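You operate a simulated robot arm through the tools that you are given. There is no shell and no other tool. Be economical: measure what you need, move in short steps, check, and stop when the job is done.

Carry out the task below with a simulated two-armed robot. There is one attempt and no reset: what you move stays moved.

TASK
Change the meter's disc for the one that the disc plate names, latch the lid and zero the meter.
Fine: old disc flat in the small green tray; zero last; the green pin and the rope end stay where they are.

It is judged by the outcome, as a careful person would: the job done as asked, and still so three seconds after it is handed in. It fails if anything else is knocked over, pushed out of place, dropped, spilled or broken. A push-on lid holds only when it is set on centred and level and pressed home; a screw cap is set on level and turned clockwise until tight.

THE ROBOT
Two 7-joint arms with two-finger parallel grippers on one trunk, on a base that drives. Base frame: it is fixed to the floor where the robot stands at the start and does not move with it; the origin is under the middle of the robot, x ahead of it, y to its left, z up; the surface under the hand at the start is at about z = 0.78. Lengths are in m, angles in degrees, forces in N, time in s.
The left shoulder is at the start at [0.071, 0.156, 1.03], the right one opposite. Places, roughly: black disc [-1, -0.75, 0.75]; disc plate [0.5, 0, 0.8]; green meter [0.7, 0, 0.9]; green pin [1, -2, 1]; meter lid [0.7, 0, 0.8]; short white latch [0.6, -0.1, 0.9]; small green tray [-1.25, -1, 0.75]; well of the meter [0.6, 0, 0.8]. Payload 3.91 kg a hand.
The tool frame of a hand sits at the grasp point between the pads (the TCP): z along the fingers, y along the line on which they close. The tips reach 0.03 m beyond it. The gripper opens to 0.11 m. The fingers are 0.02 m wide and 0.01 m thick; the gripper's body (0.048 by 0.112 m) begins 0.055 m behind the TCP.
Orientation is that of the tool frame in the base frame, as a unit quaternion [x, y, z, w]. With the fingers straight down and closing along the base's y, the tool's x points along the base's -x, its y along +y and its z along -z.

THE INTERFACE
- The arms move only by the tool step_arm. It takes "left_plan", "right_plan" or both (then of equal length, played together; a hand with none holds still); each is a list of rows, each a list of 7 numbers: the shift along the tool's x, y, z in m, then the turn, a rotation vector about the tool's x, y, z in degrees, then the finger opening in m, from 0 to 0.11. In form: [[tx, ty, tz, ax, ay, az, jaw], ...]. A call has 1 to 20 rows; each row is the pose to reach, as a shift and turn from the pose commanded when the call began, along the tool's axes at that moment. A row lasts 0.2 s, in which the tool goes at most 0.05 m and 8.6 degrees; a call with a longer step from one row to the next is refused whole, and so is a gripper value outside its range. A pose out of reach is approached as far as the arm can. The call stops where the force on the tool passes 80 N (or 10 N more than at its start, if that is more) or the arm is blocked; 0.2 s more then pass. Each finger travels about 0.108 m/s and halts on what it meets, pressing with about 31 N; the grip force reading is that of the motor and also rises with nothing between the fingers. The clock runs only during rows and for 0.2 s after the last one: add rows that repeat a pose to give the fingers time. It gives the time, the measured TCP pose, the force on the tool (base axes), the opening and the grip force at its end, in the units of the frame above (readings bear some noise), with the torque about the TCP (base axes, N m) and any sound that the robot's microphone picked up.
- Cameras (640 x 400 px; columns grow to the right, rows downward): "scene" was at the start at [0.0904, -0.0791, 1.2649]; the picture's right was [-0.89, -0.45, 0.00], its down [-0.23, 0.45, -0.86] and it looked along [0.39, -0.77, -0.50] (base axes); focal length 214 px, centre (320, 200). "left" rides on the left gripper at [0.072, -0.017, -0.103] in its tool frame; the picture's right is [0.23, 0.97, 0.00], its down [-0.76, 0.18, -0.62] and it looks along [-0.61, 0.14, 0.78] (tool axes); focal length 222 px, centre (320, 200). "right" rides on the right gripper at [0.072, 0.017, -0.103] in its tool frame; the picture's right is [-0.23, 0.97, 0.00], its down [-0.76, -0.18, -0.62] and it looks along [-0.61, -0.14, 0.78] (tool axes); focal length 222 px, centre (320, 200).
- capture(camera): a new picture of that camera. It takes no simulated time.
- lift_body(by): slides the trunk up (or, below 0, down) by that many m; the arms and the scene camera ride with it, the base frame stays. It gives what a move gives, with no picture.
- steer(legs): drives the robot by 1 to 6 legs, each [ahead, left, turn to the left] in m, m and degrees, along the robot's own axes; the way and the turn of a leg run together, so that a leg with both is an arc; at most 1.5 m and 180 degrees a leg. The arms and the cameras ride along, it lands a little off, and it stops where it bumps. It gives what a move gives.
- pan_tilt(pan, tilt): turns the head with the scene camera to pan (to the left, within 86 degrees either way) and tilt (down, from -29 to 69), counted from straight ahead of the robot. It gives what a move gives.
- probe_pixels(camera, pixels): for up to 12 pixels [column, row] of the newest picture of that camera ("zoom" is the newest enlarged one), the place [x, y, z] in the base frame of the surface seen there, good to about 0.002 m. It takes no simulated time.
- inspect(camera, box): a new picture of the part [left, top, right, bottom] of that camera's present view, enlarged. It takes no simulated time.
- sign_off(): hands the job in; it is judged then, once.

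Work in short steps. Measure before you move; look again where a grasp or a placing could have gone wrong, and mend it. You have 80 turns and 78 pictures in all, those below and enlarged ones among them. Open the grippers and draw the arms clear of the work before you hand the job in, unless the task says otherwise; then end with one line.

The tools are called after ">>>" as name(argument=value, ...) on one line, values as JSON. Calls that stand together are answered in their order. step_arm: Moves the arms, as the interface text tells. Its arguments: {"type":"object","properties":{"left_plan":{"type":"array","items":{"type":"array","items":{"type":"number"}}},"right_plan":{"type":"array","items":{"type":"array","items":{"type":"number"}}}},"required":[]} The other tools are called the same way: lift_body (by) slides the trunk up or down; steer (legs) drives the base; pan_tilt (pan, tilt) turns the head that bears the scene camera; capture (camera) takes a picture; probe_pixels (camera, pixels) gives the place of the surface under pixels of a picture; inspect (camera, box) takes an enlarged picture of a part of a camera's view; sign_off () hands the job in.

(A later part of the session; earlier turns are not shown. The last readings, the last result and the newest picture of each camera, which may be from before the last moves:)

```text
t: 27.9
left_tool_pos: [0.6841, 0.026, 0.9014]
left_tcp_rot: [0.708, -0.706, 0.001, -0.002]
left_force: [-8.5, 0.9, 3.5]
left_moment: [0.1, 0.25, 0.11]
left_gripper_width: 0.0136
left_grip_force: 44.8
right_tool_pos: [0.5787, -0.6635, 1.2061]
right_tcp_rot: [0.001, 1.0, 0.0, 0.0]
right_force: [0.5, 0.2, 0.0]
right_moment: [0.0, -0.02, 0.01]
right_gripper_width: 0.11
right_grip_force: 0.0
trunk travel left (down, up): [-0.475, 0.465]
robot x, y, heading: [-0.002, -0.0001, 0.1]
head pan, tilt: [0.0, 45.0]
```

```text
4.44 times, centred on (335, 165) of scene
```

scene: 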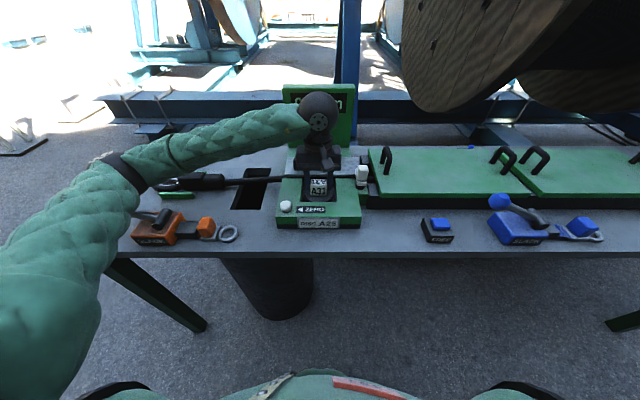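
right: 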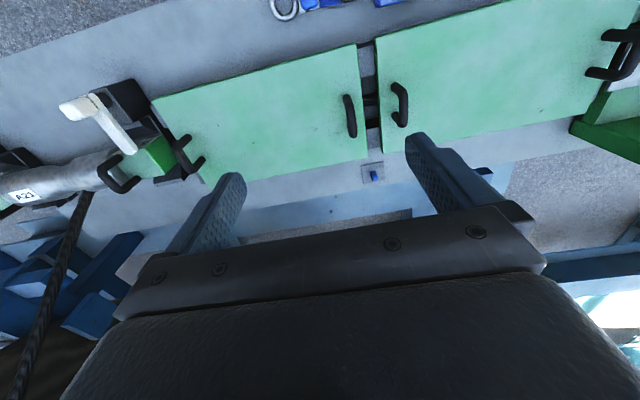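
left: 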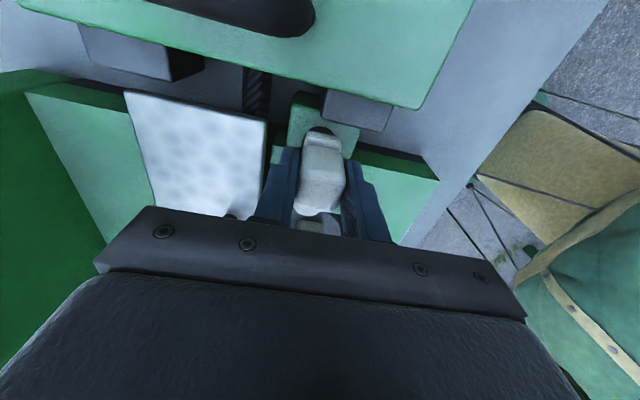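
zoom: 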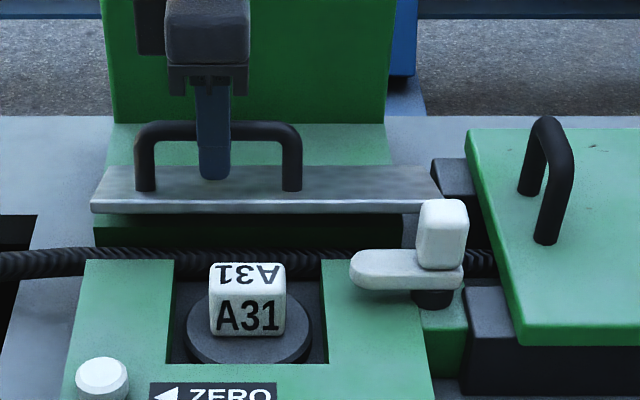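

The lid opens smoothly on its rear hinge. I continue the arc to about 66°.

>>> step_arm(left_plan=[[0, -0.0116, -0.0058, 0, 0, 0, 0.0], [0, -0.0239, -0.0095, 0, 0, 0, 0.0], [0, -0.0367, -0.011, 0, 0, 0, 0.0], [0, -0.0496, -0.0102, 0, 0, 0, 0.0], [0, -0.0572, -0.0087, 0, 0, 0, 0.0]])

>>> inspect(camera="scene", box=[270, 100, 400, 210])

```text
t: 29.1
left_tool_pos: [0.743, 0.0275, 0.9099]
left_tcp_rot: [-0.707, 0.708, 0.0, 0.0]
left_force: [0.1, -2.1, 11.7]
left_moment: [0.63, 0.11, 0.44]
left_gripper_width: 0.0135
left_grip_force: 45.3
right_tool_pos: [0.578, -0.6614, 1.2055]
right_tcp_rot: [0.001, 1.0, 0.001, 0.0]
right_force: [-0.2, -0.4, -0.7]
right_moment: [0.05, 0.0, 0.05]
right_gripper_width: 0.11
right_grip_force: 0.1
trunk travel left (down, up): [-0.475, 0.465]
robot x, y, heading: [-0.001, -0.0004, -0.1]
head pan, tilt: [0.0, 45.0]
```

```text
3.64 times, centred on (335, 155) of scene
```

zoom: 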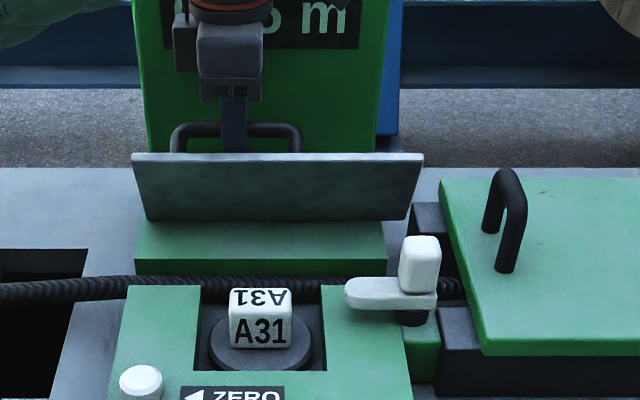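

The lid stands at ~66°, held by the left hand. I bring the closed right hand over to in front of the lid so it can push it past vertical.

>>> step_arm(right_plan=[[-0.004, 0.0448, 0, 0, 0, 0, 0.05], [-0.008, 0.0896, 0, 0, 0, 0, 0.0], [-0.012, 0.1344, 0, 0, 0, 0, 0.0], [-0.016, 0.1792, 0, 0, 0, 0, 0.0], [-0.02, 0.224, 0, 0, 0, 0, 0.0], [-0.024, 0.2688, 0, 0, 0, 0, 0.0], [-0.028, 0.3136, 0, 0, 0, 0, 0.0], [-0.032, 0.3584, 0, 0, 0, 0, 0.0], [-0.036, 0.4032, 0, 0, 0, 0, 0.0], [-0.04, 0.448, 0, 0, 0, 0, 0.0], [-0.044, 0.4928, 0, 0, 0, 0, 0.0], [-0.048, 0.5376, 0, 0, 0, 0, 0.0], [-0.052, 0.58, 0, 0, 0, 0, 0.0], [-0.052, 0.58, 0.05, 0, 0, 0, 0.0], [-0.052, 0.58, 0.1, 0, 0, 0, 0.0]])

>>> capture(camera="scene")

```text
t: 32.3
left_tool_pos: [0.7427, 0.0251, 0.9089]
left_tcp_rot: [0.707, -0.707, 0.0, -0.001]
left_force: [6.4, -0.7, 22.9]
left_moment: [-0.01, -0.09, 0.48]
left_gripper_width: 0.0132
left_grip_force: 44.9
right_tool_pos: [0.633, -0.0816, 1.1091]
right_tcp_rot: [0.0, 1.0, 0.0, 0.0]
right_force: [-0.1, 0.0, 0.0]
right_moment: [0.0, -0.01, 0.0]
right_gripper_width: 0.0001
right_grip_force: 31.5
trunk travel left (down, up): [-0.475, 0.465]
robot x, y, heading: [-0.002, 0.0026, -0.1]
head pan, tilt: [0.0, 45.0]
```

```text
44 pictures are left
```

scene: 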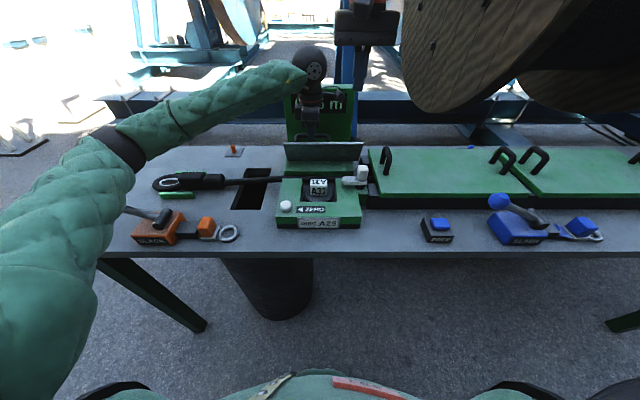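

The right hand is at [0.633, −0.082, 1.109], clear. I lower it in front of the lid's underside and advance to touch lightly.

>>> step_arm(right_plan=[[0, 0, 0.05, 0, 0, 0, 0.0], [0, 0, 0.1, 0, 0, 0, 0.0], [0, 0, 0.15, 0, 0, 0, 0.0], [0, 0, 0.184, 0, 0, 0, 0.0], [-0.03, 0, 0.184, 0, 0, 0, 0.0], [-0.05, 0, 0.184, 0, 0, 0, 0.0]])

>>> capture(camera="scene")

```text
t: 33.7
left_tool_pos: [0.7437, 0.0252, 0.9096]
left_tcp_rot: [0.708, -0.706, 0.0, -0.001]
left_force: [22.4, -4.2, 9.1]
left_moment: [0.49, 0.0, 0.41]
left_gripper_width: 0.0136
left_grip_force: 45.3
right_tool_pos: [0.6788, -0.0822, 0.9232]
right_tcp_rot: [-0.001, 1.0, 0.0, -0.001]
right_force: [-22.3, 2.3, 5.6]
right_moment: [0.23, 0.08, -0.03]
right_gripper_width: 0.0
right_grip_force: 31.2
trunk travel left (down, up): [-0.475, 0.465]
robot x, y, heading: [0.0005, -0.0007, -0.0]
head pan, tilt: [0.0, 45.0]
```

```text
43 pictures are left
```

scene: 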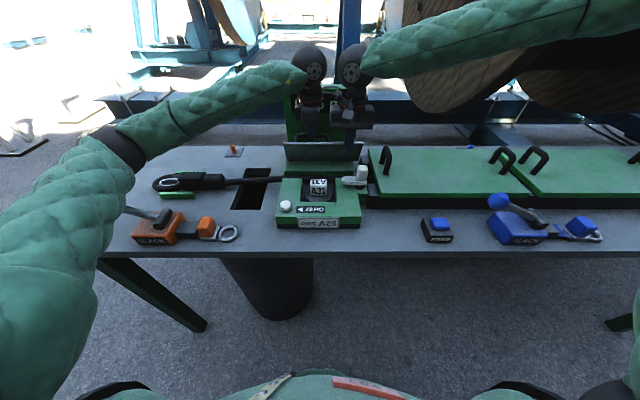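

The right fingers press the lid's underside (22 N). The left hand now opens, rises straight off the bar and moves aside.

>>> step_arm(left_plan=[[0, 0, 0, 0, 0, 0, 0.035], [0, 0, 0, 0, 0, 0, 0.035], [0, 0, -0.03, 0, 0, 0, 0.035], [0, 0, -0.06, 0, 0, 0, 0.035], [0, 0, -0.1, 0, 0, 0, 0.035], [-0.03, 0.03, -0.12, 0, 0, 0, 0.035], [-0.06, 0.06, -0.13, 0, 0, 0, 0.035], [-0.09, 0.09, -0.13, 0, 0, 0, 0.035]])

>>> step_arm(right_plan=[[-0.015, 0, 0, 0, 0, 0, 0.0], [-0.03, 0, 0.0, 0, 0, 0, 0.0], [-0.045, 0, 0.0, 0, 0, 0, 0.0]])

>>> inspect(camera="scene", box=[250, 60, 410, 220])

```text
t: 35.5
left_tool_pos: [0.6506, 0.1185, 1.0412]
left_tcp_rot: [-0.707, 0.707, -0.001, 0.001]
left_force: [-0.6, 0.5, 1.3]
left_moment: [0.02, 0.0, 0.0]
left_gripper_width: 0.0349
left_grip_force: 0.0
right_tool_pos: [0.6795, -0.0828, 0.9217]
right_tcp_rot: [-0.001, 1.0, -0.001, 0.0]
right_force: [-0.2, 0.5, -0.6]
right_moment: [0.01, -0.03, -0.04]
right_gripper_width: 0.0
right_grip_force: 30.9
trunk travel left (down, up): [-0.475, 0.465]
robot x, y, heading: [-0.0011, -0.0038, -0.1]
head pan, tilt: [0.0, 45.0]
```

```text
t: 36.2
left_tool_pos: [0.6469, 0.1147, 1.0427]
left_tcp_rot: [-0.706, 0.709, 0.0, 0.002]
left_force: [0.8, -0.8, 0.4]
left_moment: [0.05, -0.01, -0.02]
left_gripper_width: 0.035
left_grip_force: 0.0
right_tool_pos: [0.7005, -0.0815, 0.9249]
right_tcp_rot: [-0.002, 1.0, -0.001, -0.004]
right_force: [-55.9, -12.4, 37.7]
right_moment: [-0.44, -0.33, -0.14]
right_gripper_width: 0.0
right_grip_force: 31.2
trunk travel left (down, up): [-0.475, 0.465]
robot x, y, heading: [-0.0013, -0.0018, -0.6]
head pan, tilt: [0.0, 45.0]
stopped in row 3 (right hand): the force on the tool passed its limit at 97 N (the readings are from after the stop); the commanded pose is now the measured one
```

```text
2.50 times, centred on (330, 140) of scene
```

zoom: 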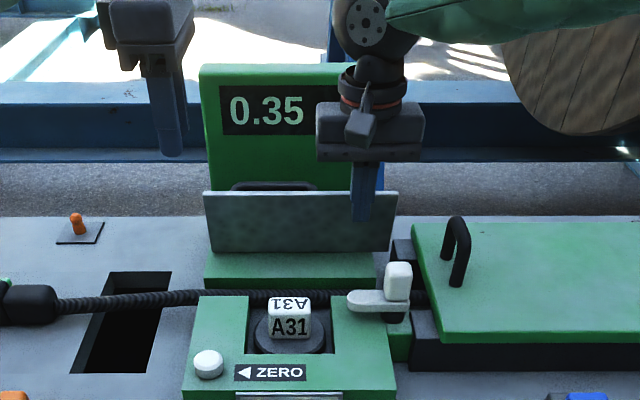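

The lid hit a stop (97 N), and before that it exerted no weight on the right hand, so it seems to hold itself. I back the right hand off slowly and see whether it stays.

>>> step_arm(right_plan=[[0.008, 0, 0, 0, 0, 0, 0.0], [0.015, 0, 0.0, 0, 0, 0, 0.0], [0.015, 0, 0.0, 0, 0, 0, 0.0]])

>>> inspect(camera="scene", box=[250, 60, 410, 220])

>>> probe_pixels(camera="zoom", pixels=[[300, 200], [300, 240], [300, 193], [220, 215], [288, 325], [290, 272]])

```text
t: 37.0
left_tool_pos: [0.6479, 0.1159, 1.0435]
left_tcp_rot: [-0.707, 0.708, -0.002, 0.002]
left_force: [-0.7, 0.1, 0.0]
left_moment: [0.02, -0.03, 0.02]
left_gripper_width: 0.0351
left_grip_force: 0.0
right_tool_pos: [0.6908, -0.0814, 0.9223]
right_tcp_rot: [-0.002, 1.0, 0.0, -0.003]
right_force: [-12.4, -12.7, 42.5]
right_moment: [-0.01, -0.42, -0.17]
right_gripper_width: 0.0
right_grip_force: 31.0
trunk travel left (down, up): [-0.475, 0.465]
robot x, y, heading: [-0.0029, -0.0003, -0.0]
head pan, tilt: [0.0, 45.0]
```

```text
2.50 times, centred on (330, 140) of scene
```

zoom: 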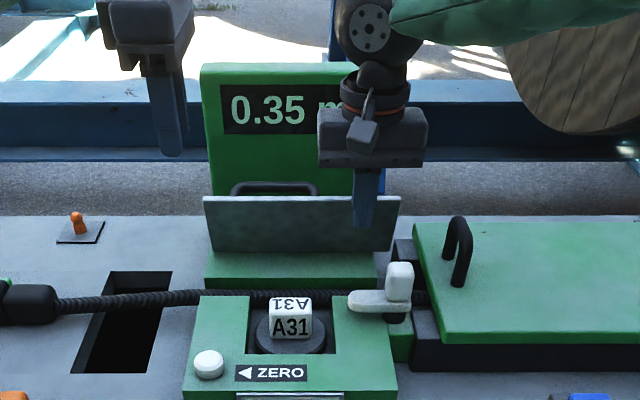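

```text
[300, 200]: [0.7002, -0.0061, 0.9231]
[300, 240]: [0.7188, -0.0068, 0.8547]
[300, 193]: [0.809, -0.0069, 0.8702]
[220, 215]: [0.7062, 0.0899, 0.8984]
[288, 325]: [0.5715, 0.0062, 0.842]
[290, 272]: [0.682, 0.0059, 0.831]
```

The lid is at ~75°, still in contact with the right finger. I back off further to see whether it stands alone.

>>> step_arm(right_plan=[[0.005, 0, -0.004, 0, 0, 0, 0.0], [0.012, 0, -0.004, 0, 0, 0, 0.0], [0.02, 0, -0.004, 0, 0, 0, 0.0], [0.02, 0, -0.004, 0, 0, 0, 0.0]])

>>> inspect(camera="scene", box=[250, 60, 410, 220])

>>> probe_pixels(camera="zoom", pixels=[[300, 205], [300, 240], [220, 215], [260, 230]])

```text
t: 38.0
left_tool_pos: [0.6495, 0.1163, 1.04]
left_tcp_rot: [-0.706, 0.708, 0.0, 0.0]
left_force: [-0.7, -0.3, -0.4]
left_moment: [0.01, 0.0, -0.05]
left_gripper_width: 0.0349
left_grip_force: 0.2
right_tool_pos: [0.6729, -0.0811, 0.924]
right_tcp_rot: [-0.001, 1.0, 0.0, -0.005]
right_force: [-0.6, 0.0, 0.5]
right_moment: [0.0, 0.03, -0.02]
right_gripper_width: 0.0
right_grip_force: 30.9
trunk travel left (down, up): [-0.475, 0.465]
robot x, y, heading: [-0.0008, 0.0024, -0.3]
head pan, tilt: [0.0, 45.0]
```

```text
2.50 times, centred on (330, 140) of scene
```

zoom: 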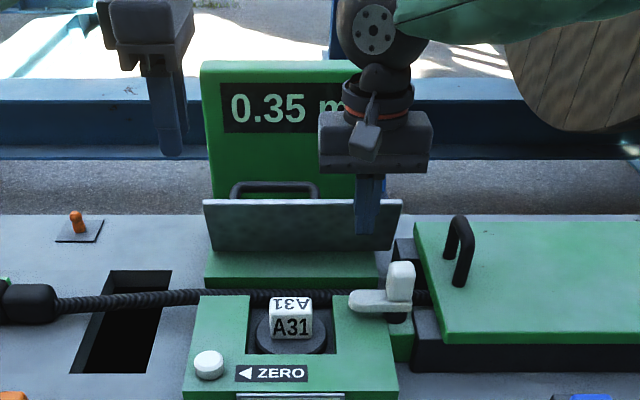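

```text
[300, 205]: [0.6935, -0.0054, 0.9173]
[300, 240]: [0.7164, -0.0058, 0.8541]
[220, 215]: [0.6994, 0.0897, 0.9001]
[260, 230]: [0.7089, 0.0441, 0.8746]
```

The right hand is free of load and 8 mm off; the lid stands on its own at ~70°. I swing the left hand away (turning it back) and move the right hand over the disc.

>>> step_arm(left_plan=[[-0.03, 0, -0.02, 0, 0, 8, 0.05], [-0.06, 0, -0.04, 0, 0, 16, 0.05], [-0.09, 0, -0.06, 0, 0, 24, 0.05], [-0.12, 0, -0.08, 0, 0, 32, 0.05], [-0.15, 0, -0.1, 0, 0, 40, 0.05], [-0.18, 0, -0.1, 0, 0, 48, 0.05], [-0.2, 0, -0.1, 0, 0, 56, 0.05], [-0.2, 0, -0.1, 0, 0, 64, 0.05], [-0.2, 0, -0.1, 0, 0, 72, 0.05], [-0.2, 0, -0.1, 0, 0, 80, 0.05], [-0.2, 0, -0.1, 0, 0, 88, 0.05], [-0.2, 0, -0.1, 0, 0, 90, 0.05]], right_plan=[[0.02, 0, 0, 0, 0, 0, 0.0], [0.03, 0, -0.04, 0, 0, 0, 0.0], [0.03, 0, -0.08, 0, 0, 0, 0.03], [0.03, 0, -0.08, 0, 0, 0, 0.075], [0.03, 0, -0.08, 0, 0, 0, 0.075], [0.06, 0.03, -0.08, 0, 0, 0, 0.075], [0.088, 0.06, -0.08, 0, 0, 0, 0.075], [0.088, 0.085, -0.08, 0, 0, 0, 0.075], [0.088, 0.085, -0.04, 0, 0, 0, 0.075], [0.088, 0.085, 0.0, 0, 0, 0, 0.075], [0.088, 0.085, 0.0, 0, 0, 0, 0.075], [0.088, 0.085, 0.0, 0, 0, 0, 0.075]])

>>> capture(camera="right")

>>> inspect(camera="scene", box=[250, 80, 410, 220])

```text
t: 40.6
left_tool_pos: [0.6512, 0.3159, 1.1401]
left_tcp_rot: [0.0, 1.0, 0.001, 0.001]
left_force: [-0.2, -0.6, -0.3]
left_moment: [-0.03, 0.0, -0.02]
left_gripper_width: 0.0501
left_grip_force: 0.1
right_tool_pos: [0.5722, -0.0211, 0.9438]
right_tcp_rot: [-0.002, 1.0, -0.001, -0.004]
right_force: [0.7, -0.3, 0.6]
right_moment: [0.01, 0.01, -0.05]
right_gripper_width: 0.075
right_grip_force: 0.1
right hand out of reach, approached as far as the arm can: row 8, 9, 10, 11, 12
trunk travel left (down, up): [-0.475, 0.465]
robot x, y, heading: [0.0053, 0.0004, 0.1]
head pan, tilt: [0.0, 45.0]
```

```text
39 pictures are left
```

right: 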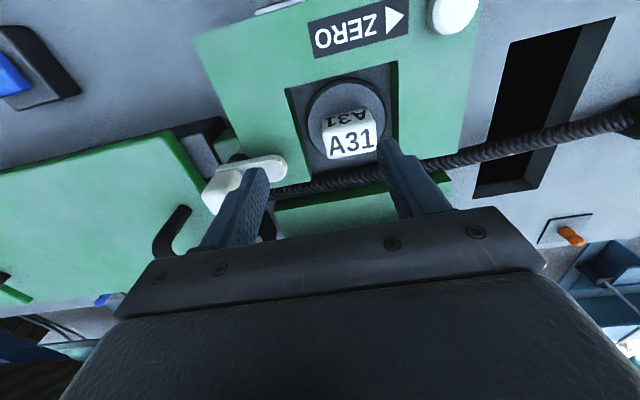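

```text
2.86 times, centred on (330, 150) of scene
```

zoom: 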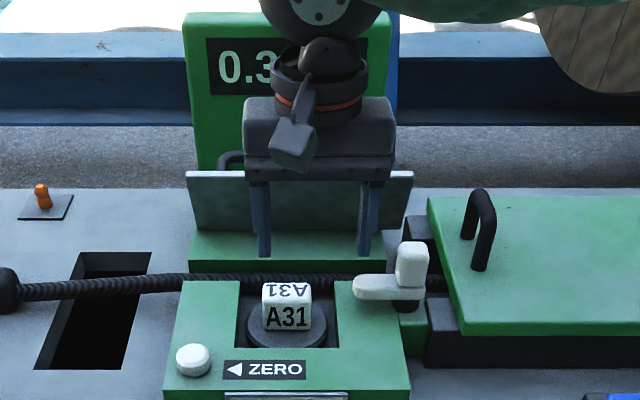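

The right arm can't reach the well, so I withdraw it and use the left hand instead, bringing it over the disc.

>>> step_arm(right_plan=[[0, 0, -0.05, 0, 0, 0, 0.075], [0, 0, -0.1, 0, 0, 0, 0.075], [0, -0.045, -0.12, 0, 0, 0, 0.075], [0, -0.09, -0.14, 0, 0, 0, 0.075], [0, -0.135, -0.16, 0, 0, 0, 0.075], [0, -0.18, -0.18, 0, 0, 0, 0.075], [0, -0.225, -0.2, 0, 0, 0, 0.075], [0, -0.27, -0.22, 0, 0, 0, 0.075], [0, -0.315, -0.24, 0, 0, 0, 0.075], [0, -0.36, -0.25, 0, 0, 0, 0.075], [0, -0.4, -0.25, 0, 0, 0, 0.075], [0, -0.44, -0.25, 0, 0, 0, 0.075], [0, -0.48, -0.25, 0, 0, 0, 0.075], [0, -0.48, -0.25, 0, 0, 0, 0.075]], left_plan=[[0, 0, 0, 0, 0, 0, 0.05], [0, 0, 0, 0, 0, 0, 0.05], [0, 0, 0, 0, 0, 0, 0.05], [0, 0, 0, 0, 0, 0, 0.05], [0, 0, 0, 0, 0, 0, 0.05], [0.01, -0.04, 0, 0, 0, 0, 0.06], [0.02, -0.08, 0.01, 0, 0, 0, 0.07], [0.03, -0.12, 0.03, 0, 0, 0, 0.075], [0.04, -0.16, 0.05, 0, 0, 0, 0.075], [0.05, -0.2, 0.07, 0, 0, 0, 0.075], [0.06, -0.24, 0.09, 0, 0, 0, 0.075], [0.066, -0.28, 0.11, 0, 0, 0, 0.075], [0.066, -0.312, 0.14, 0, 0, 0, 0.075], [0.066, -0.312, 0.18, 0, 0, 0, 0.075]])

>>> inspect(camera="scene", box=[250, 80, 410, 220])

```text
t: 43.6
left_tool_pos: [0.5851, 0.0052, 0.9609]
left_tcp_rot: [0.001, 1.0, -0.001, 0.0]
left_force: [-0.5, 0.4, 0.1]
left_moment: [0.0, 0.02, 0.01]
left_gripper_width: 0.0749
left_grip_force: 0.2
right_tool_pos: [0.5782, -0.5002, 1.191]
right_tcp_rot: [-0.002, 1.0, -0.002, -0.004]
right_force: [-0.8, -0.5, 0.2]
right_moment: [-0.03, 0.02, 0.01]
right_gripper_width: 0.0752
right_grip_force: 0.1
trunk travel left (down, up): [-0.475, 0.465]
robot x, y, heading: [-0.0027, 0.0001, -0.3]
head pan, tilt: [0.0, 45.0]
```

```text
2.86 times, centred on (330, 150) of scene
```

zoom: 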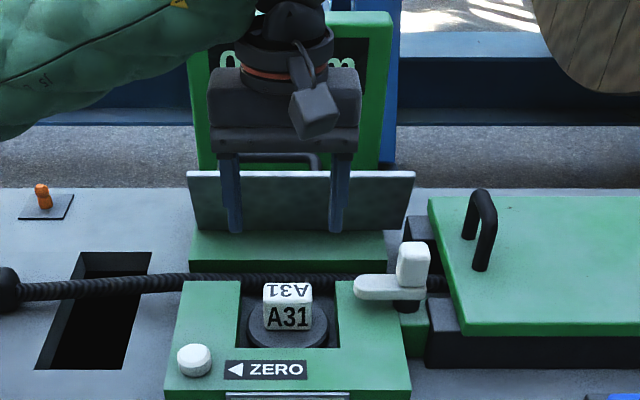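

The left hand is right over the disc and the lid stands. I go down to TCP 0.850, grip, and test the lift by 15 mm.

>>> step_arm(left_plan=[[0, 0, 0.05, 0, 0, 0, 0.075], [0, 0, 0.09, 0, 0, 0, 0.075], [0, 0, 0.11, 0, 0, 0, 0.075], [0, 0, 0.11, 0, 0, 0, 0.04], [0, 0, 0.11, 0, 0, 0, 0.0], [0, 0, 0.11, 0, 0, 0, 0.0], [0, 0, 0.105, 0, 0, 0, 0.0], [0, 0, 0.1, 0, 0, 0, 0.0], [0, 0, 0.095, 0, 0, 0, 0.0]])

>>> inspect(camera="scene", box=[250, 80, 410, 220])

```text
t: 45.6
left_tool_pos: [0.5851, 0.0046, 0.8642]
left_tcp_rot: [0.0, 1.0, 0.001, -0.001]
left_force: [-0.4, -0.4, -2.5]
left_moment: [0.02, 0.02, 0.02]
left_gripper_width: 0.0476
left_grip_force: 30.4
right_tool_pos: [0.579, -0.5019, 1.1875]
right_tcp_rot: [-0.002, 1.0, -0.002, -0.006]
right_force: [0.1, 0.2, 0.3]
right_moment: [0.02, -0.01, 0.0]
right_gripper_width: 0.0749
right_grip_force: 0.0
trunk travel left (down, up): [-0.475, 0.465]
robot x, y, heading: [-0.002, -0.0021, 0.1]
head pan, tilt: [0.0, 45.0]
```

```text
2.86 times, centred on (330, 150) of scene
```

zoom: 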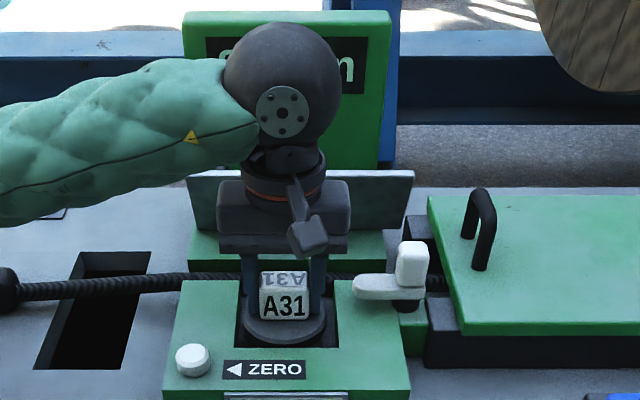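

It now lifts freely (−2.5 N weight). I raise it to z≈1.1, then back away from the bench and turn right by 90°.

>>> step_arm(left_plan=[[0, 0, -0.04, 0, 0, 0, 0.0], [0, 0, -0.08, 0, 0, 0, 0.0], [0, 0, -0.12, 0, 0, 0, 0.0], [0, 0, -0.16, 0, 0, 0, 0.0], [0, 0, -0.2, 0, 0, 0, 0.0], [0, 0, -0.24, 0, 0, 0, 0.0]])

>>> steer(legs=[[-0.2, 0, 0], [0, 0, -90]])

>>> pan_tilt(pan=-60, tilt=30)

>>> capture(camera="scene")

```text
t: 47.0
left_tool_pos: [0.584, 0.0003, 1.1021]
left_tcp_rot: [0.001, 1.0, 0.001, 0.0]
left_force: [-0.5, -1.0, -2.0]
left_moment: [-0.04, -0.03, 0.02]
left_gripper_width: 0.0483
left_grip_force: 31.2
right_tool_pos: [0.5766, -0.5024, 1.1887]
right_tcp_rot: [-0.001, 1.0, -0.001, -0.004]
right_force: [0.2, -0.2, 0.7]
right_moment: [0.04, -0.02, -0.02]
right_gripper_width: 0.075
right_grip_force: 0.1
trunk travel left (down, up): [-0.475, 0.465]
robot x, y, heading: [0.0016, 0.0, -0.2]
head pan, tilt: [0.0, 45.0]
```

```text
t: 52.4
left_tool_pos: [-0.1794, -0.5837, 1.1016]
left_tcp_rot: [0.697, 0.718, 0.0, 0.0]
left_force: [0.2, 0.0, -3.3]
left_moment: [-0.02, 0.03, 0.0]
left_gripper_width: 0.0481
left_grip_force: 30.4
right_tool_pos: [-0.6805, -0.5908, 1.1884]
right_tcp_rot: [0.695, 0.719, 0.002, -0.004]
right_force: [0.2, -0.4, -0.2]
right_moment: [0.0, -0.02, 0.01]
right_gripper_width: 0.0749
right_grip_force: 0.2
trunk travel left (down, up): [-0.475, 0.465]
robot x, y, heading: [-0.1958, -0.0018, -88.3]
head pan, tilt: [0.0, 45.0]
```

```text
t: 53.7
left_tool_pos: [-0.1784, -0.5846, 1.1015]
left_tcp_rot: [0.697, 0.717, 0.001, 0.0]
left_force: [-0.8, 0.2, -2.4]
left_moment: [-0.01, 0.0, 0.03]
left_gripper_width: 0.0479
left_grip_force: 31.0
right_tool_pos: [-0.6808, -0.5923, 1.1886]
right_tcp_rot: [0.695, 0.719, 0.002, -0.004]
right_force: [-0.9, -0.5, 0.2]
right_moment: [0.0, 0.03, 0.05]
right_gripper_width: 0.075
right_grip_force: 0.1
trunk travel left (down, up): [-0.475, 0.465]
robot x, y, heading: [-0.1969, -0.0005, -88.3]
head pan, tilt: [-60.0, 30.0]
```

```text
35 pictures are left
```

scene: 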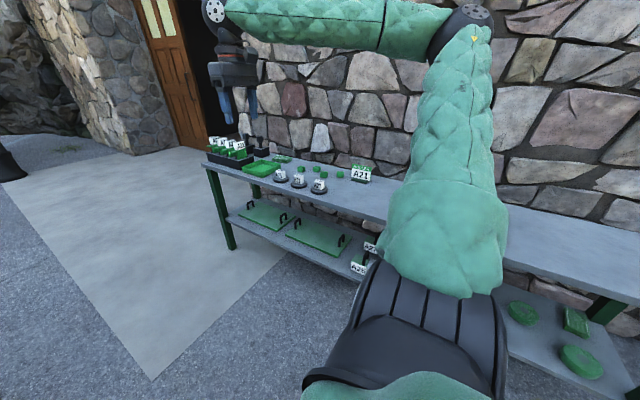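

Three labelled discs are on the table beside the tray. I drive along to y≈−0.87 and turn to face the table.

>>> steer(legs=[[0.9, 0, 0], [0, 0, -91.7]])

>>> pan_tilt(pan=0, tilt=40)

>>> capture(camera="scene")

```text
t: 62.2
left_tool_pos: [-0.7609, -0.8684, 1.1007]
left_tcp_rot: [1.0, -0.005, 0.0, 0.001]
left_force: [-0.1, 0.6, -3.0]
left_moment: [0.0, 0.04, -0.01]
left_gripper_width: 0.0477
left_grip_force: 31.4
right_tool_pos: [-0.7494, -0.3666, 1.1887]
right_tcp_rot: [1.0, -0.002, 0.003, -0.001]
right_force: [-0.3, -0.3, -0.1]
right_moment: [0.02, -0.01, -0.02]
right_gripper_width: 0.075
right_grip_force: 0.2
trunk travel left (down, up): [-0.475, 0.465]
robot x, y, heading: [-0.1725, -0.8748, 179.4]
head pan, tilt: [-60.0, 30.0]
```

```text
t: 63.5
left_tool_pos: [-0.7599, -0.8672, 1.1019]
left_tcp_rot: [1.0, -0.004, 0.0, 0.0]
left_force: [-0.5, 0.3, -2.7]
left_moment: [-0.01, 0.0, -0.01]
left_gripper_width: 0.0476
left_grip_force: 30.9
right_tool_pos: [-0.7486, -0.366, 1.1893]
right_tcp_rot: [1.0, -0.001, 0.004, -0.001]
right_force: [-0.5, -0.5, -0.8]
right_moment: [0.01, -0.04, 0.0]
right_gripper_width: 0.0749
right_grip_force: 0.0
trunk travel left (down, up): [-0.475, 0.465]
robot x, y, heading: [-0.1735, -0.8728, 179.6]
head pan, tilt: [0.0, 40.0]
```

```text
34 pictures are left
```

scene: 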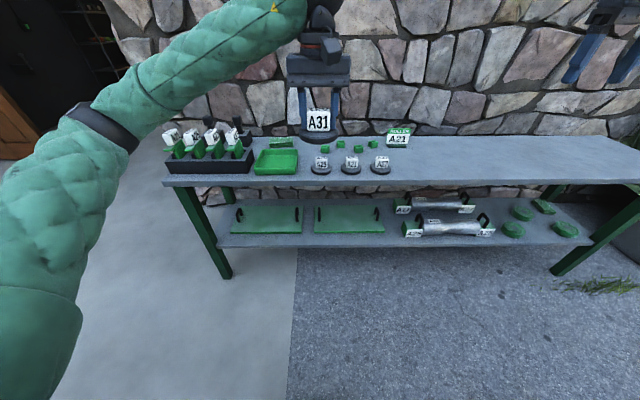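

>>> inspect(camera="scene", box=[230, 120, 420, 190])

>>> probe_pixels(camera="zoom", pixels=[[318, 135], [420, 135], [520, 135], [170, 145], [110, 175], [210, 175], [135, 105], [215, 110], [380, 190], [420, 155], [320, 155], [160, 150]])

```text
3.37 times, centred on (325, 155) of scene
```

zoom: 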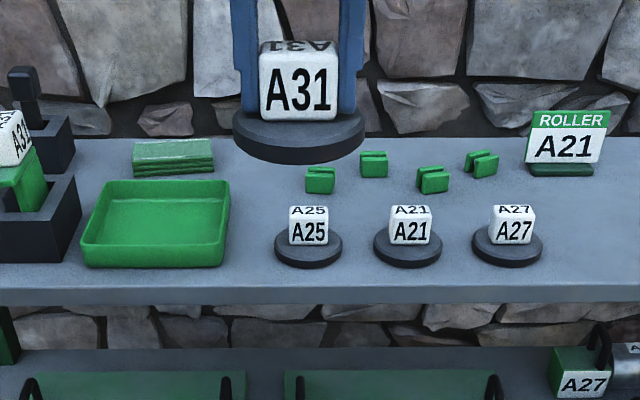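

```text
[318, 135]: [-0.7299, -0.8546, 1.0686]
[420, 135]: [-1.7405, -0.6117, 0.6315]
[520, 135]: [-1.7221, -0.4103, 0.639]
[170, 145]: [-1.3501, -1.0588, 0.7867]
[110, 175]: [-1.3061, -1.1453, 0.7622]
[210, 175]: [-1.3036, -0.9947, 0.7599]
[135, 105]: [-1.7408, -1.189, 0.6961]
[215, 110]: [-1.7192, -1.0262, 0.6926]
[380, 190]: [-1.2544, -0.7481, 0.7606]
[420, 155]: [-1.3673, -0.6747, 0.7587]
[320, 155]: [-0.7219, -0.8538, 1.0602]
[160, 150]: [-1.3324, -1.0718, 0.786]
```

A25 is the left disc of the three. I probe its knob, rim and the tray in this enlarged picture.

>>> probe_pixels(camera="zoom", pixels=[[308, 210], [308, 232], [291, 232], [326, 232], [308, 260], [280, 250], [338, 250], [155, 225], [110, 225], [205, 225], [155, 200], [155, 240]])

>>> probe_pixels(camera="zoom", pixels=[[82, 250], [225, 250], [150, 262], [150, 246], [105, 185], [218, 185], [160, 183], [358, 250], [20, 270], [172, 160], [320, 185], [265, 280]])

```text
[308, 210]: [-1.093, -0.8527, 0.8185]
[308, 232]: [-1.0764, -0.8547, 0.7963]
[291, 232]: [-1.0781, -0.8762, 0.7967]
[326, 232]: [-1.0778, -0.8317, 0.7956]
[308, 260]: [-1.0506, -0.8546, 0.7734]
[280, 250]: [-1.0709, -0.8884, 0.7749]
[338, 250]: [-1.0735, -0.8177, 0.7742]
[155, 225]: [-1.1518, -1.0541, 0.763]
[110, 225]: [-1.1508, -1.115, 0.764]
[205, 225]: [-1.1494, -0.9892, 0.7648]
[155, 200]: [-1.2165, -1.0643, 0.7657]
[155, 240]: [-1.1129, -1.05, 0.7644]
```

```text
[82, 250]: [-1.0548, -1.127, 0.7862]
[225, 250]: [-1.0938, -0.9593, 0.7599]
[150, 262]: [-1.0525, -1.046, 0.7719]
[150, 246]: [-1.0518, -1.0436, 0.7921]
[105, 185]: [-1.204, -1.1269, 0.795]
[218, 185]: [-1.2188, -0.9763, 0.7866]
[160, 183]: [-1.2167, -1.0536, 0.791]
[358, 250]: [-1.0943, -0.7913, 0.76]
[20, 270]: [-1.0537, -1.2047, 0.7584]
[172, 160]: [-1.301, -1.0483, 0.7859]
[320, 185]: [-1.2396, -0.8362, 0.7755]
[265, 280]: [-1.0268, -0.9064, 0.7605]
```

Table z 0.760; tray floor 0.764, centre ≈[−1.135, −1.048]; A25 knob ≈[−1.093, −0.854]. I drive 0.28 m closer.

>>> steer(legs=[[0.28, 0, 0]])

>>> pan_tilt(pan=0, tilt=50)

>>> capture(camera="scene")

```text
t: 65.4
left_tool_pos: [-1.0422, -0.8742, 1.1021]
left_tcp_rot: [1.0, 0.001, 0.0, 0.0]
left_force: [-0.1, -0.2, -2.2]
left_moment: [-0.03, -0.02, 0.0]
left_gripper_width: 0.048
left_grip_force: 31.1
right_tool_pos: [-1.0365, -0.3714, 1.1874]
right_tcp_rot: [1.0, 0.005, 0.005, -0.001]
right_force: [-0.4, -0.5, -0.4]
right_moment: [-0.03, 0.01, -0.01]
right_gripper_width: 0.0749
right_grip_force: 0.0
trunk travel left (down, up): [-0.475, 0.465]
robot x, y, heading: [-0.4526, -0.8734, -179.7]
head pan, tilt: [0.0, 40.0]
```

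```text
t: 66.1
left_tool_pos: [-1.0393, -0.873, 1.1018]
left_tcp_rot: [1.0, 0.0, 0.0, 0.0]
left_force: [0.5, -0.2, -3.3]
left_moment: [-0.01, 0.02, 0.01]
left_gripper_width: 0.0478
left_grip_force: 31.2
right_tool_pos: [-1.0344, -0.3703, 1.1886]
right_tcp_rot: [1.0, 0.004, 0.005, -0.002]
right_force: [-0.3, 0.0, -0.2]
right_moment: [0.02, -0.01, 0.04]
right_gripper_width: 0.0749
right_grip_force: 0.1
trunk travel left (down, up): [-0.475, 0.465]
robot x, y, heading: [-0.4556, -0.8693, -179.8]
head pan, tilt: [0.0, 50.0]
```

```text
32 pictures are left
```

scene: 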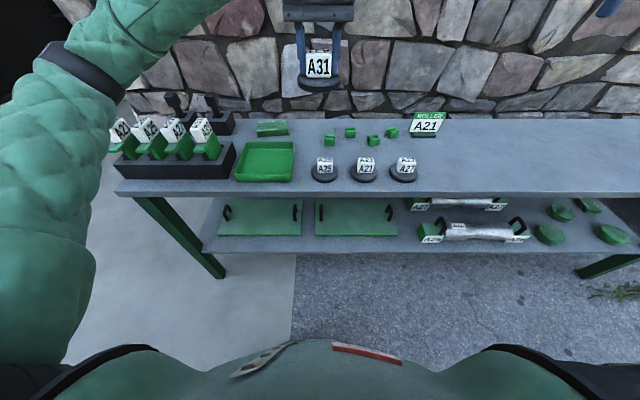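

The left tool's axes are now x→+x, y→−y. I move over the tray centre and lower to just above its floor (TCP 0.818).

>>> step_arm(left_plan=[[-0.019, 0.035, 0, 0, 0, 0, 0.0], [-0.038, 0.07, 0, 0, 0, 0, 0.0], [-0.057, 0.105, 0, 0, 0, 0, 0.0], [-0.076, 0.14, 0, 0, 0, 0, 0.0], [-0.095, 0.175, 0, 0, 0, 0, 0.0], [-0.095, 0.175, 0.05, 0, 0, 0, 0.0], [-0.095, 0.175, 0.1, 0, 0, 0, 0.0], [-0.095, 0.175, 0.15, 0, 0, 0, 0.0], [-0.095, 0.175, 0.19, 0, 0, 0, 0.0], [-0.095, 0.175, 0.23, 0, 0, 0, 0.0], [-0.095, 0.175, 0.26, 0, 0, 0, 0.0], [-0.095, 0.175, 0.275, 0, 0, 0, 0.0], [-0.095, 0.175, 0.284, 0, 0, 0, 0.0], [-0.095, 0.175, 0.284, 0, 0, 0, 0.0]])

>>> inspect(camera="scene", box=[210, 100, 350, 200])

```text
t: 69.1
left_tool_pos: [-1.1357, -1.05, 0.8185]
left_tcp_rot: [1.0, 0.001, 0.0, 0.0]
left_force: [-0.1, -0.6, -2.5]
left_moment: [-0.03, -0.02, 0.0]
left_gripper_width: 0.0477
left_grip_force: 30.4
right_tool_pos: [-1.0351, -0.3719, 1.1887]
right_tcp_rot: [1.0, 0.004, 0.005, -0.001]
right_force: [0.8, -0.7, -0.9]
right_moment: [-0.01, 0.0, -0.01]
right_gripper_width: 0.0752
right_grip_force: 0.1
trunk travel left (down, up): [-0.475, 0.465]
robot x, y, heading: [-0.4536, -0.8675, -180.0]
head pan, tilt: [0.0, 50.0]
```

```text
4.00 times, centred on (280, 150) of scene
```

zoom: 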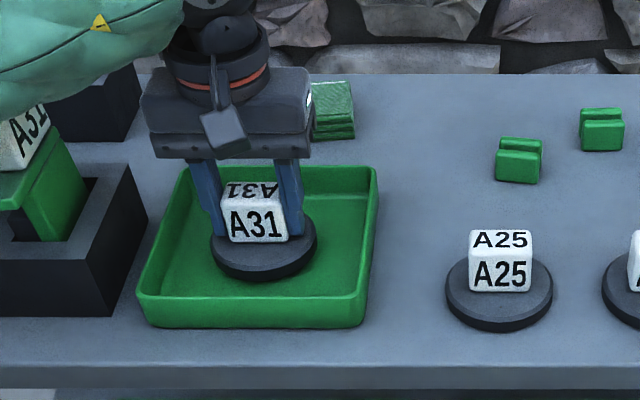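

Well centred in the tray and not yet touching. I lower the last few millimetres, release and rise.

>>> step_arm(left_plan=[[0, 0, 0.002, 0, 0, 0, 0.0], [0, 0, 0.004, 0, 0, 0, 0.0], [0, 0, 0.005, 0, 0, 0, 0.0]])

>>> step_arm(left_plan=[[0, 0, 0, 0, 0, 0, 0.055], [0, 0, 0, 0, 0, 0, 0.075], [0, 0, -0.03, 0, 0, 0, 0.075], [0, 0, -0.07, 0, 0, 0, 0.075], [0, 0, -0.11, 0, 0, 0, 0.075], [0, 0, -0.15, 0, 0, 0, 0.075]])

>>> inspect(camera="scene", box=[210, 100, 350, 200])

>>> probe_pixels(camera="zoom", pixels=[[500, 240], [500, 275], [473, 260], [530, 260], [500, 310], [452, 285], [548, 285], [255, 190], [255, 225]])

```text
t: 69.9
left_tool_pos: [-1.1359, -1.0491, 0.812]
left_tcp_rot: [1.0, 0.001, 0.0, 0.0]
left_force: [-0.1, -0.2, -2.9]
left_moment: [-0.01, -0.07, 0.0]
left_gripper_width: 0.0476
left_grip_force: 31.0
right_tool_pos: [-1.0346, -0.3712, 1.1886]
right_tcp_rot: [1.0, 0.003, 0.004, -0.001]
right_force: [0.3, -0.5, -0.2]
right_moment: [-0.01, 0.01, -0.02]
right_gripper_width: 0.0751
right_grip_force: 0.0
trunk travel left (down, up): [-0.475, 0.465]
robot x, y, heading: [-0.455, -0.8682, -179.9]
head pan, tilt: [0.0, 50.0]
```

```text
t: 71.3
left_tool_pos: [-1.135, -1.0495, 0.965]
left_tcp_rot: [1.0, 0.001, -0.001, -0.001]
left_force: [0.5, -0.9, 0.6]
left_moment: [-0.01, 0.03, -0.02]
left_gripper_width: 0.0749
left_grip_force: 0.0
right_tool_pos: [-1.0356, -0.3704, 1.188]
right_tcp_rot: [1.0, 0.004, 0.004, -0.001]
right_force: [0.4, 0.0, 0.1]
right_moment: [-0.02, -0.02, 0.01]
right_gripper_width: 0.075
right_grip_force: 0.0
trunk travel left (down, up): [-0.475, 0.465]
robot x, y, heading: [-0.454, -0.8701, -180.3]
head pan, tilt: [0.0, 50.0]
```

```text
4.00 times, centred on (280, 150) of scene
```

zoom: 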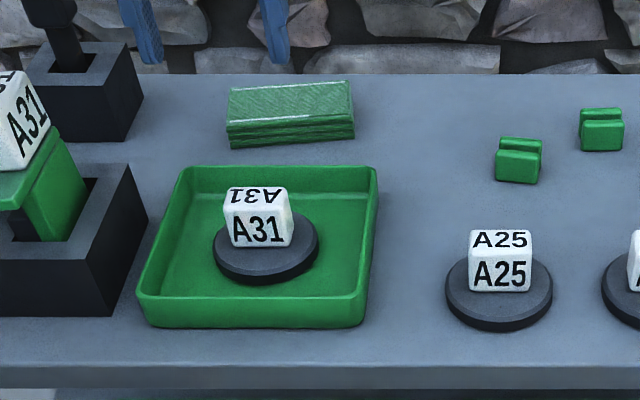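

```text
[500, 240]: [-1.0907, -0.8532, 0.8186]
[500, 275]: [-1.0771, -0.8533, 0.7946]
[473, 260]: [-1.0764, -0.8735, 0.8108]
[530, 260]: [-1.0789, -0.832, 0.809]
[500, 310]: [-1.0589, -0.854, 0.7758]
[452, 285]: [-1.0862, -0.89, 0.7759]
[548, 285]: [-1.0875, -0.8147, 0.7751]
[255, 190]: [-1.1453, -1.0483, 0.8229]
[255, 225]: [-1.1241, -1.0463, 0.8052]
```

The old disc lies flat in the tray. Now the left hand goes over A25 (knob centre [−1.093, −0.853]) and grips it at TCP z 0.810.

>>> step_arm(left_plan=[[0.008, -0.04, 0, 0, 0, 0, 0.075], [0.016, -0.08, 0, 0, 0, 0, 0.075], [0.024, -0.12, 0, 0, 0, 0, 0.075], [0.034, -0.16, 0, 0, 0, 0, 0.075], [0.042, -0.196, 0, 0, 0, 0, 0.075], [0.042, -0.196, 0.04, 0, 0, 0, 0.075], [0.042, -0.196, 0.08, 0, 0, 0, 0.075], [0.042, -0.196, 0.12, 0, 0, 0, 0.075], [0.042, -0.196, 0.145, 0, 0, 0, 0.075], [0.042, -0.196, 0.155, 0, 0, 0, 0.075], [0.042, -0.196, 0.155, 0, 0, 0, 0.075], [0.042, -0.196, 0.155, 0, 0, 0, 0.03], [0.042, -0.196, 0.155, 0, 0, 0, 0.0], [0.042, -0.196, 0.155, 0, 0, 0, 0.0]])

>>> step_arm(left_plan=[[0, 0, -0.02, 0, 0, 0, 0.0], [0, 0, -0.06, 0, 0, 0, 0.0], [0, 0, -0.11, 0, 0, 0, 0.0], [0, 0, -0.16, 0, 0, 0, 0.0], [0, 0, -0.21, 0, 0, 0, 0.0], [0, 0, -0.26, 0, 0, 0, 0.0], [0, 0, -0.3, 0, 0, 0, 0.0]])

>>> capture(camera="scene")

```text
t: 74.3
left_tool_pos: [-1.0931, -0.849, 0.8093]
left_tcp_rot: [1.0, 0.001, -0.004, 0.0]
left_force: [-7.4, 4.0, 19.3]
left_moment: [0.05, 0.13, 0.02]
left_gripper_width: 0.0476
left_grip_force: 31.0
right_tool_pos: [-1.0313, -0.3683, 1.1902]
right_tcp_rot: [1.0, 0.003, 0.003, 0.0]
right_force: [0.0, -0.8, -0.1]
right_moment: [-0.02, -0.01, 0.01]
right_gripper_width: 0.0751
right_grip_force: 0.0
trunk travel left (down, up): [-0.475, 0.465]
robot x, y, heading: [-0.4567, -0.8717, -179.7]
head pan, tilt: [0.0, 50.0]
```

```text
t: 75.9
left_tool_pos: [-1.0927, -0.8552, 1.1096]
left_tcp_rot: [1.0, 0.001, 0.0, 0.0]
left_force: [-0.4, -0.7, -2.8]
left_moment: [0.01, 0.02, 0.01]
left_gripper_width: 0.0478
left_grip_force: 31.0
right_tool_pos: [-1.0342, -0.3717, 1.1893]
right_tcp_rot: [1.0, 0.004, 0.005, -0.001]
right_force: [-0.4, -0.5, -0.3]
right_moment: [0.0, 0.03, 0.01]
right_gripper_width: 0.075
right_grip_force: 0.1
trunk travel left (down, up): [-0.475, 0.465]
robot x, y, heading: [-0.4565, -0.8702, -180.0]
head pan, tilt: [0.0, 50.0]
```

```text
29 pictures are left
```

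scene: 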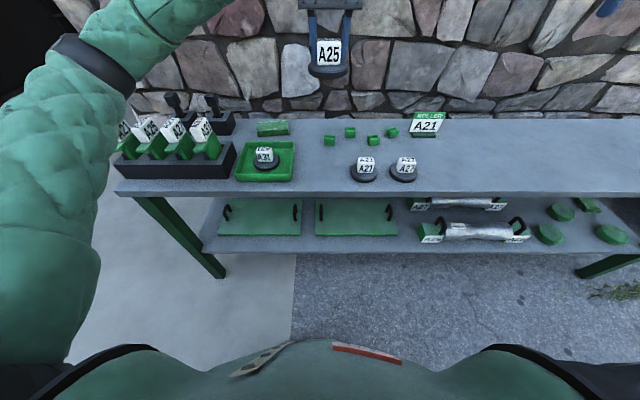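

A25 is held (−2.8 N). I drive back along the same path, stopping short of the bench.

>>> steer(legs=[[-0.26, 0, 0], [0, 0, 90], [-0.87, 0, 0], [0, 0, 90]])

>>> capture(camera="scene")

```text
t: 89.5
left_tool_pos: [0.4548, -0.0347, 1.1081]
left_tcp_rot: [-0.022, 1.0, 0.0, 0.0]
left_force: [-0.7, -0.1, -3.1]
left_moment: [0.0, -0.01, 0.01]
left_gripper_width: 0.0478
left_grip_force: 30.9
right_tool_pos: [0.4166, -0.518, 1.1883]
right_tcp_rot: [-0.024, 1.0, -0.001, -0.005]
right_force: [-0.5, -0.5, 0.1]
right_moment: [0.03, 0.01, -0.02]
right_gripper_width: 0.0751
right_grip_force: 0.2
trunk travel left (down, up): [-0.475, 0.465]
robot x, y, heading: [-0.1835, -0.0443, 2.6]
head pan, tilt: [0.0, 50.0]
```

```text
28 pictures are left
```

scene: 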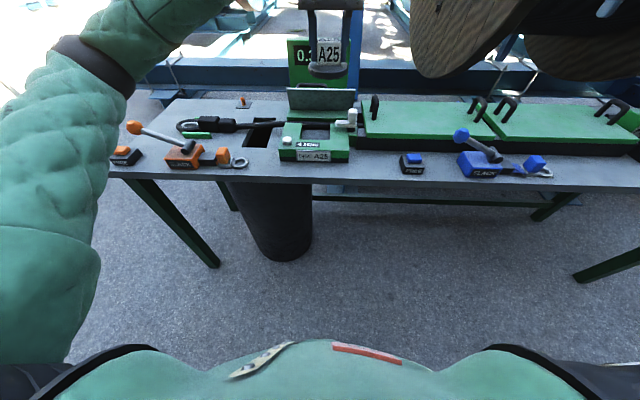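

The lid still stands open. I drive up to the starting spot, correcting heading and offset.

>>> steer(legs=[[0.185, 0.038, -2.6]])

>>> pan_tilt(pan=0, tilt=45)

>>> inspect(camera="scene", box=[230, 60, 410, 240])

```text
t: 91.1
left_tool_pos: [0.6427, -0.0267, 1.1062]
left_tcp_rot: [0.003, 1.0, 0.0, -0.001]
left_force: [0.3, 0.0, -2.1]
left_moment: [-0.01, 0.04, 0.03]
left_gripper_width: 0.0477
left_grip_force: 30.9
right_tool_pos: [0.5794, -0.5096, 1.1891]
right_tcp_rot: [0.0, 1.0, -0.001, -0.005]
right_force: [-0.3, 0.1, -0.2]
right_moment: [-0.01, 0.01, 0.0]
right_gripper_width: 0.075
right_grip_force: 0.1
trunk travel left (down, up): [-0.475, 0.465]
robot x, y, heading: [0.0007, -0.0027, -0.6]
head pan, tilt: [0.0, 50.0]
```

```text
t: 91.7
left_tool_pos: [0.6409, -0.0267, 1.1077]
left_tcp_rot: [0.003, 1.0, 0.0, 0.0]
left_force: [-0.9, 0.7, -3.5]
left_moment: [0.02, 0.0, 0.01]
left_gripper_width: 0.0476
left_grip_force: 31.2
right_tool_pos: [0.5784, -0.5078, 1.1891]
right_tcp_rot: [0.001, 1.0, -0.001, -0.004]
right_force: [-0.2, 0.3, -0.7]
right_moment: [0.04, 0.04, 0.0]
right_gripper_width: 0.0748
right_grip_force: 0.0
trunk travel left (down, up): [-0.475, 0.465]
robot x, y, heading: [0.0022, -0.0036, -0.3]
head pan, tilt: [0.0, 45.0]
```

```text
2.22 times, centred on (320, 150) of scene
```

zoom: 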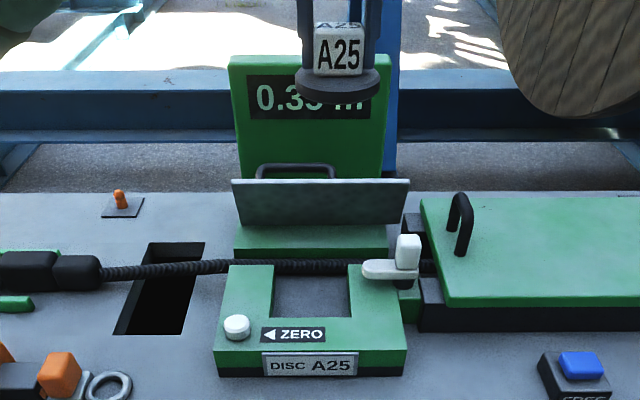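

The well is empty. I move over it ([0.585, 0.0045]) and lower to TCP 0.865, above the seat.

>>> step_arm(left_plan=[[0.028, 0.016, 0, 0, 0, 0, 0.0], [0.0565, 0.031, 0, 0, 0, 0, 0.0], [0.0565, 0.031, 0.04, 0, 0, 0, 0.0], [0.0565, 0.031, 0.08, 0, 0, 0, 0.0], [0.0565, 0.031, 0.12, 0, 0, 0, 0.0], [0.0565, 0.031, 0.16, 0, 0, 0, 0.0], [0.0565, 0.031, 0.2, 0, 0, 0, 0.0], [0.0565, 0.031, 0.22, 0, 0, 0, 0.0], [0.0565, 0.031, 0.235, 0, 0, 0, 0.0], [0.0565, 0.031, 0.242, 0, 0, 0, 0.0], [0.0565, 0.031, 0.242, 0, 0, 0, 0.0]])

>>> inspect(camera="scene", box=[270, 120, 380, 220])

>>> probe_pixels(camera="zoom", pixels=[[270, 200], [275, 160], [245, 190], [300, 190], [270, 230]])

```text
t: 94.1
left_tool_pos: [0.5847, 0.005, 0.8645]
left_tcp_rot: [0.003, 1.0, 0.0, 0.0]
left_force: [-0.6, 0.3, -3.6]
left_moment: [0.01, 0.03, -0.02]
left_gripper_width: 0.0478
left_grip_force: 30.6
right_tool_pos: [0.5797, -0.5087, 1.1886]
right_tcp_rot: [0.001, 1.0, -0.001, -0.006]
right_force: [-0.1, -0.3, -0.3]
right_moment: [0.01, 0.02, 0.01]
right_gripper_width: 0.0748
right_grip_force: 0.1
trunk travel left (down, up): [-0.475, 0.465]
robot x, y, heading: [0.0047, -0.0064, -0.3]
head pan, tilt: [0.0, 45.0]
```

```text
4.00 times, centred on (325, 170) of scene
```

zoom: 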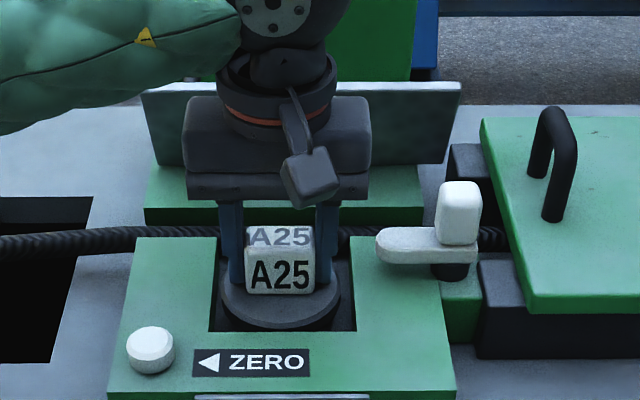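

```text
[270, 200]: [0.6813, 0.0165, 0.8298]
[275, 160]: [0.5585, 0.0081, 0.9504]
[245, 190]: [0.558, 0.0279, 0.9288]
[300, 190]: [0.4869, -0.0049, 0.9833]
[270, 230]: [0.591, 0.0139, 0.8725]
```

The knob top is at 0.8725, so about 14 mm remain. I lower gently to contact.

>>> step_arm(left_plan=[[0, 0, 0.005, 0, 0, 0, 0.0], [0, 0, 0.01, 0, 0, 0, 0.0], [0, 0, 0.013, 0, 0, 0, 0.0], [0, 0, 0.015, 0, 0, 0, 0.0]])

>>> inspect(camera="scene", box=[270, 120, 380, 220])

>>> probe_pixels(camera="zoom", pixels=[[280, 255], [280, 245], [280, 315], [240, 305], [325, 305]])

```text
t: 95.1
left_tool_pos: [0.5854, 0.0041, 0.8504]
left_tcp_rot: [0.003, 1.0, 0.001, 0.0]
left_force: [-0.2, 0.2, -3.5]
left_moment: [0.0, -0.01, -0.01]
left_gripper_width: 0.0481
left_grip_force: 30.9
right_tool_pos: [0.5787, -0.5098, 1.1884]
right_tcp_rot: [0.002, 1.0, 0.0, -0.005]
right_force: [0.4, 0.6, -0.1]
right_moment: [0.0, -0.01, 0.01]
right_gripper_width: 0.0749
right_grip_force: 0.1
trunk travel left (down, up): [-0.475, 0.465]
robot x, y, heading: [0.0037, -0.0027, -0.4]
head pan, tilt: [0.0, 45.0]
```

```text
4.00 times, centred on (325, 170) of scene
```

zoom: 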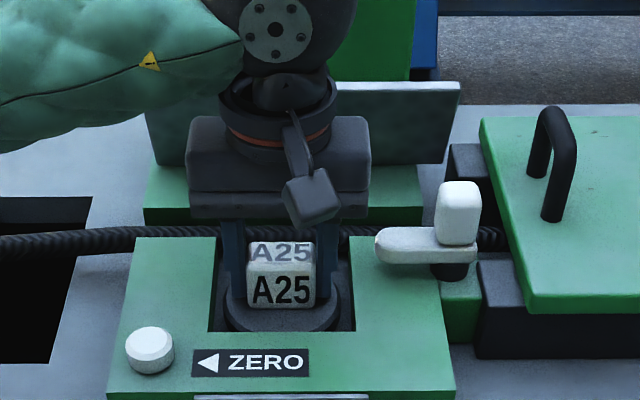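

```text
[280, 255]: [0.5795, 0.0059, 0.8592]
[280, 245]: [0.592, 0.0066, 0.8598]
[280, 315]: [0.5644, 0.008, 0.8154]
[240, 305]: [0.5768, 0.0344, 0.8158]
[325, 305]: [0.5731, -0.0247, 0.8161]
```

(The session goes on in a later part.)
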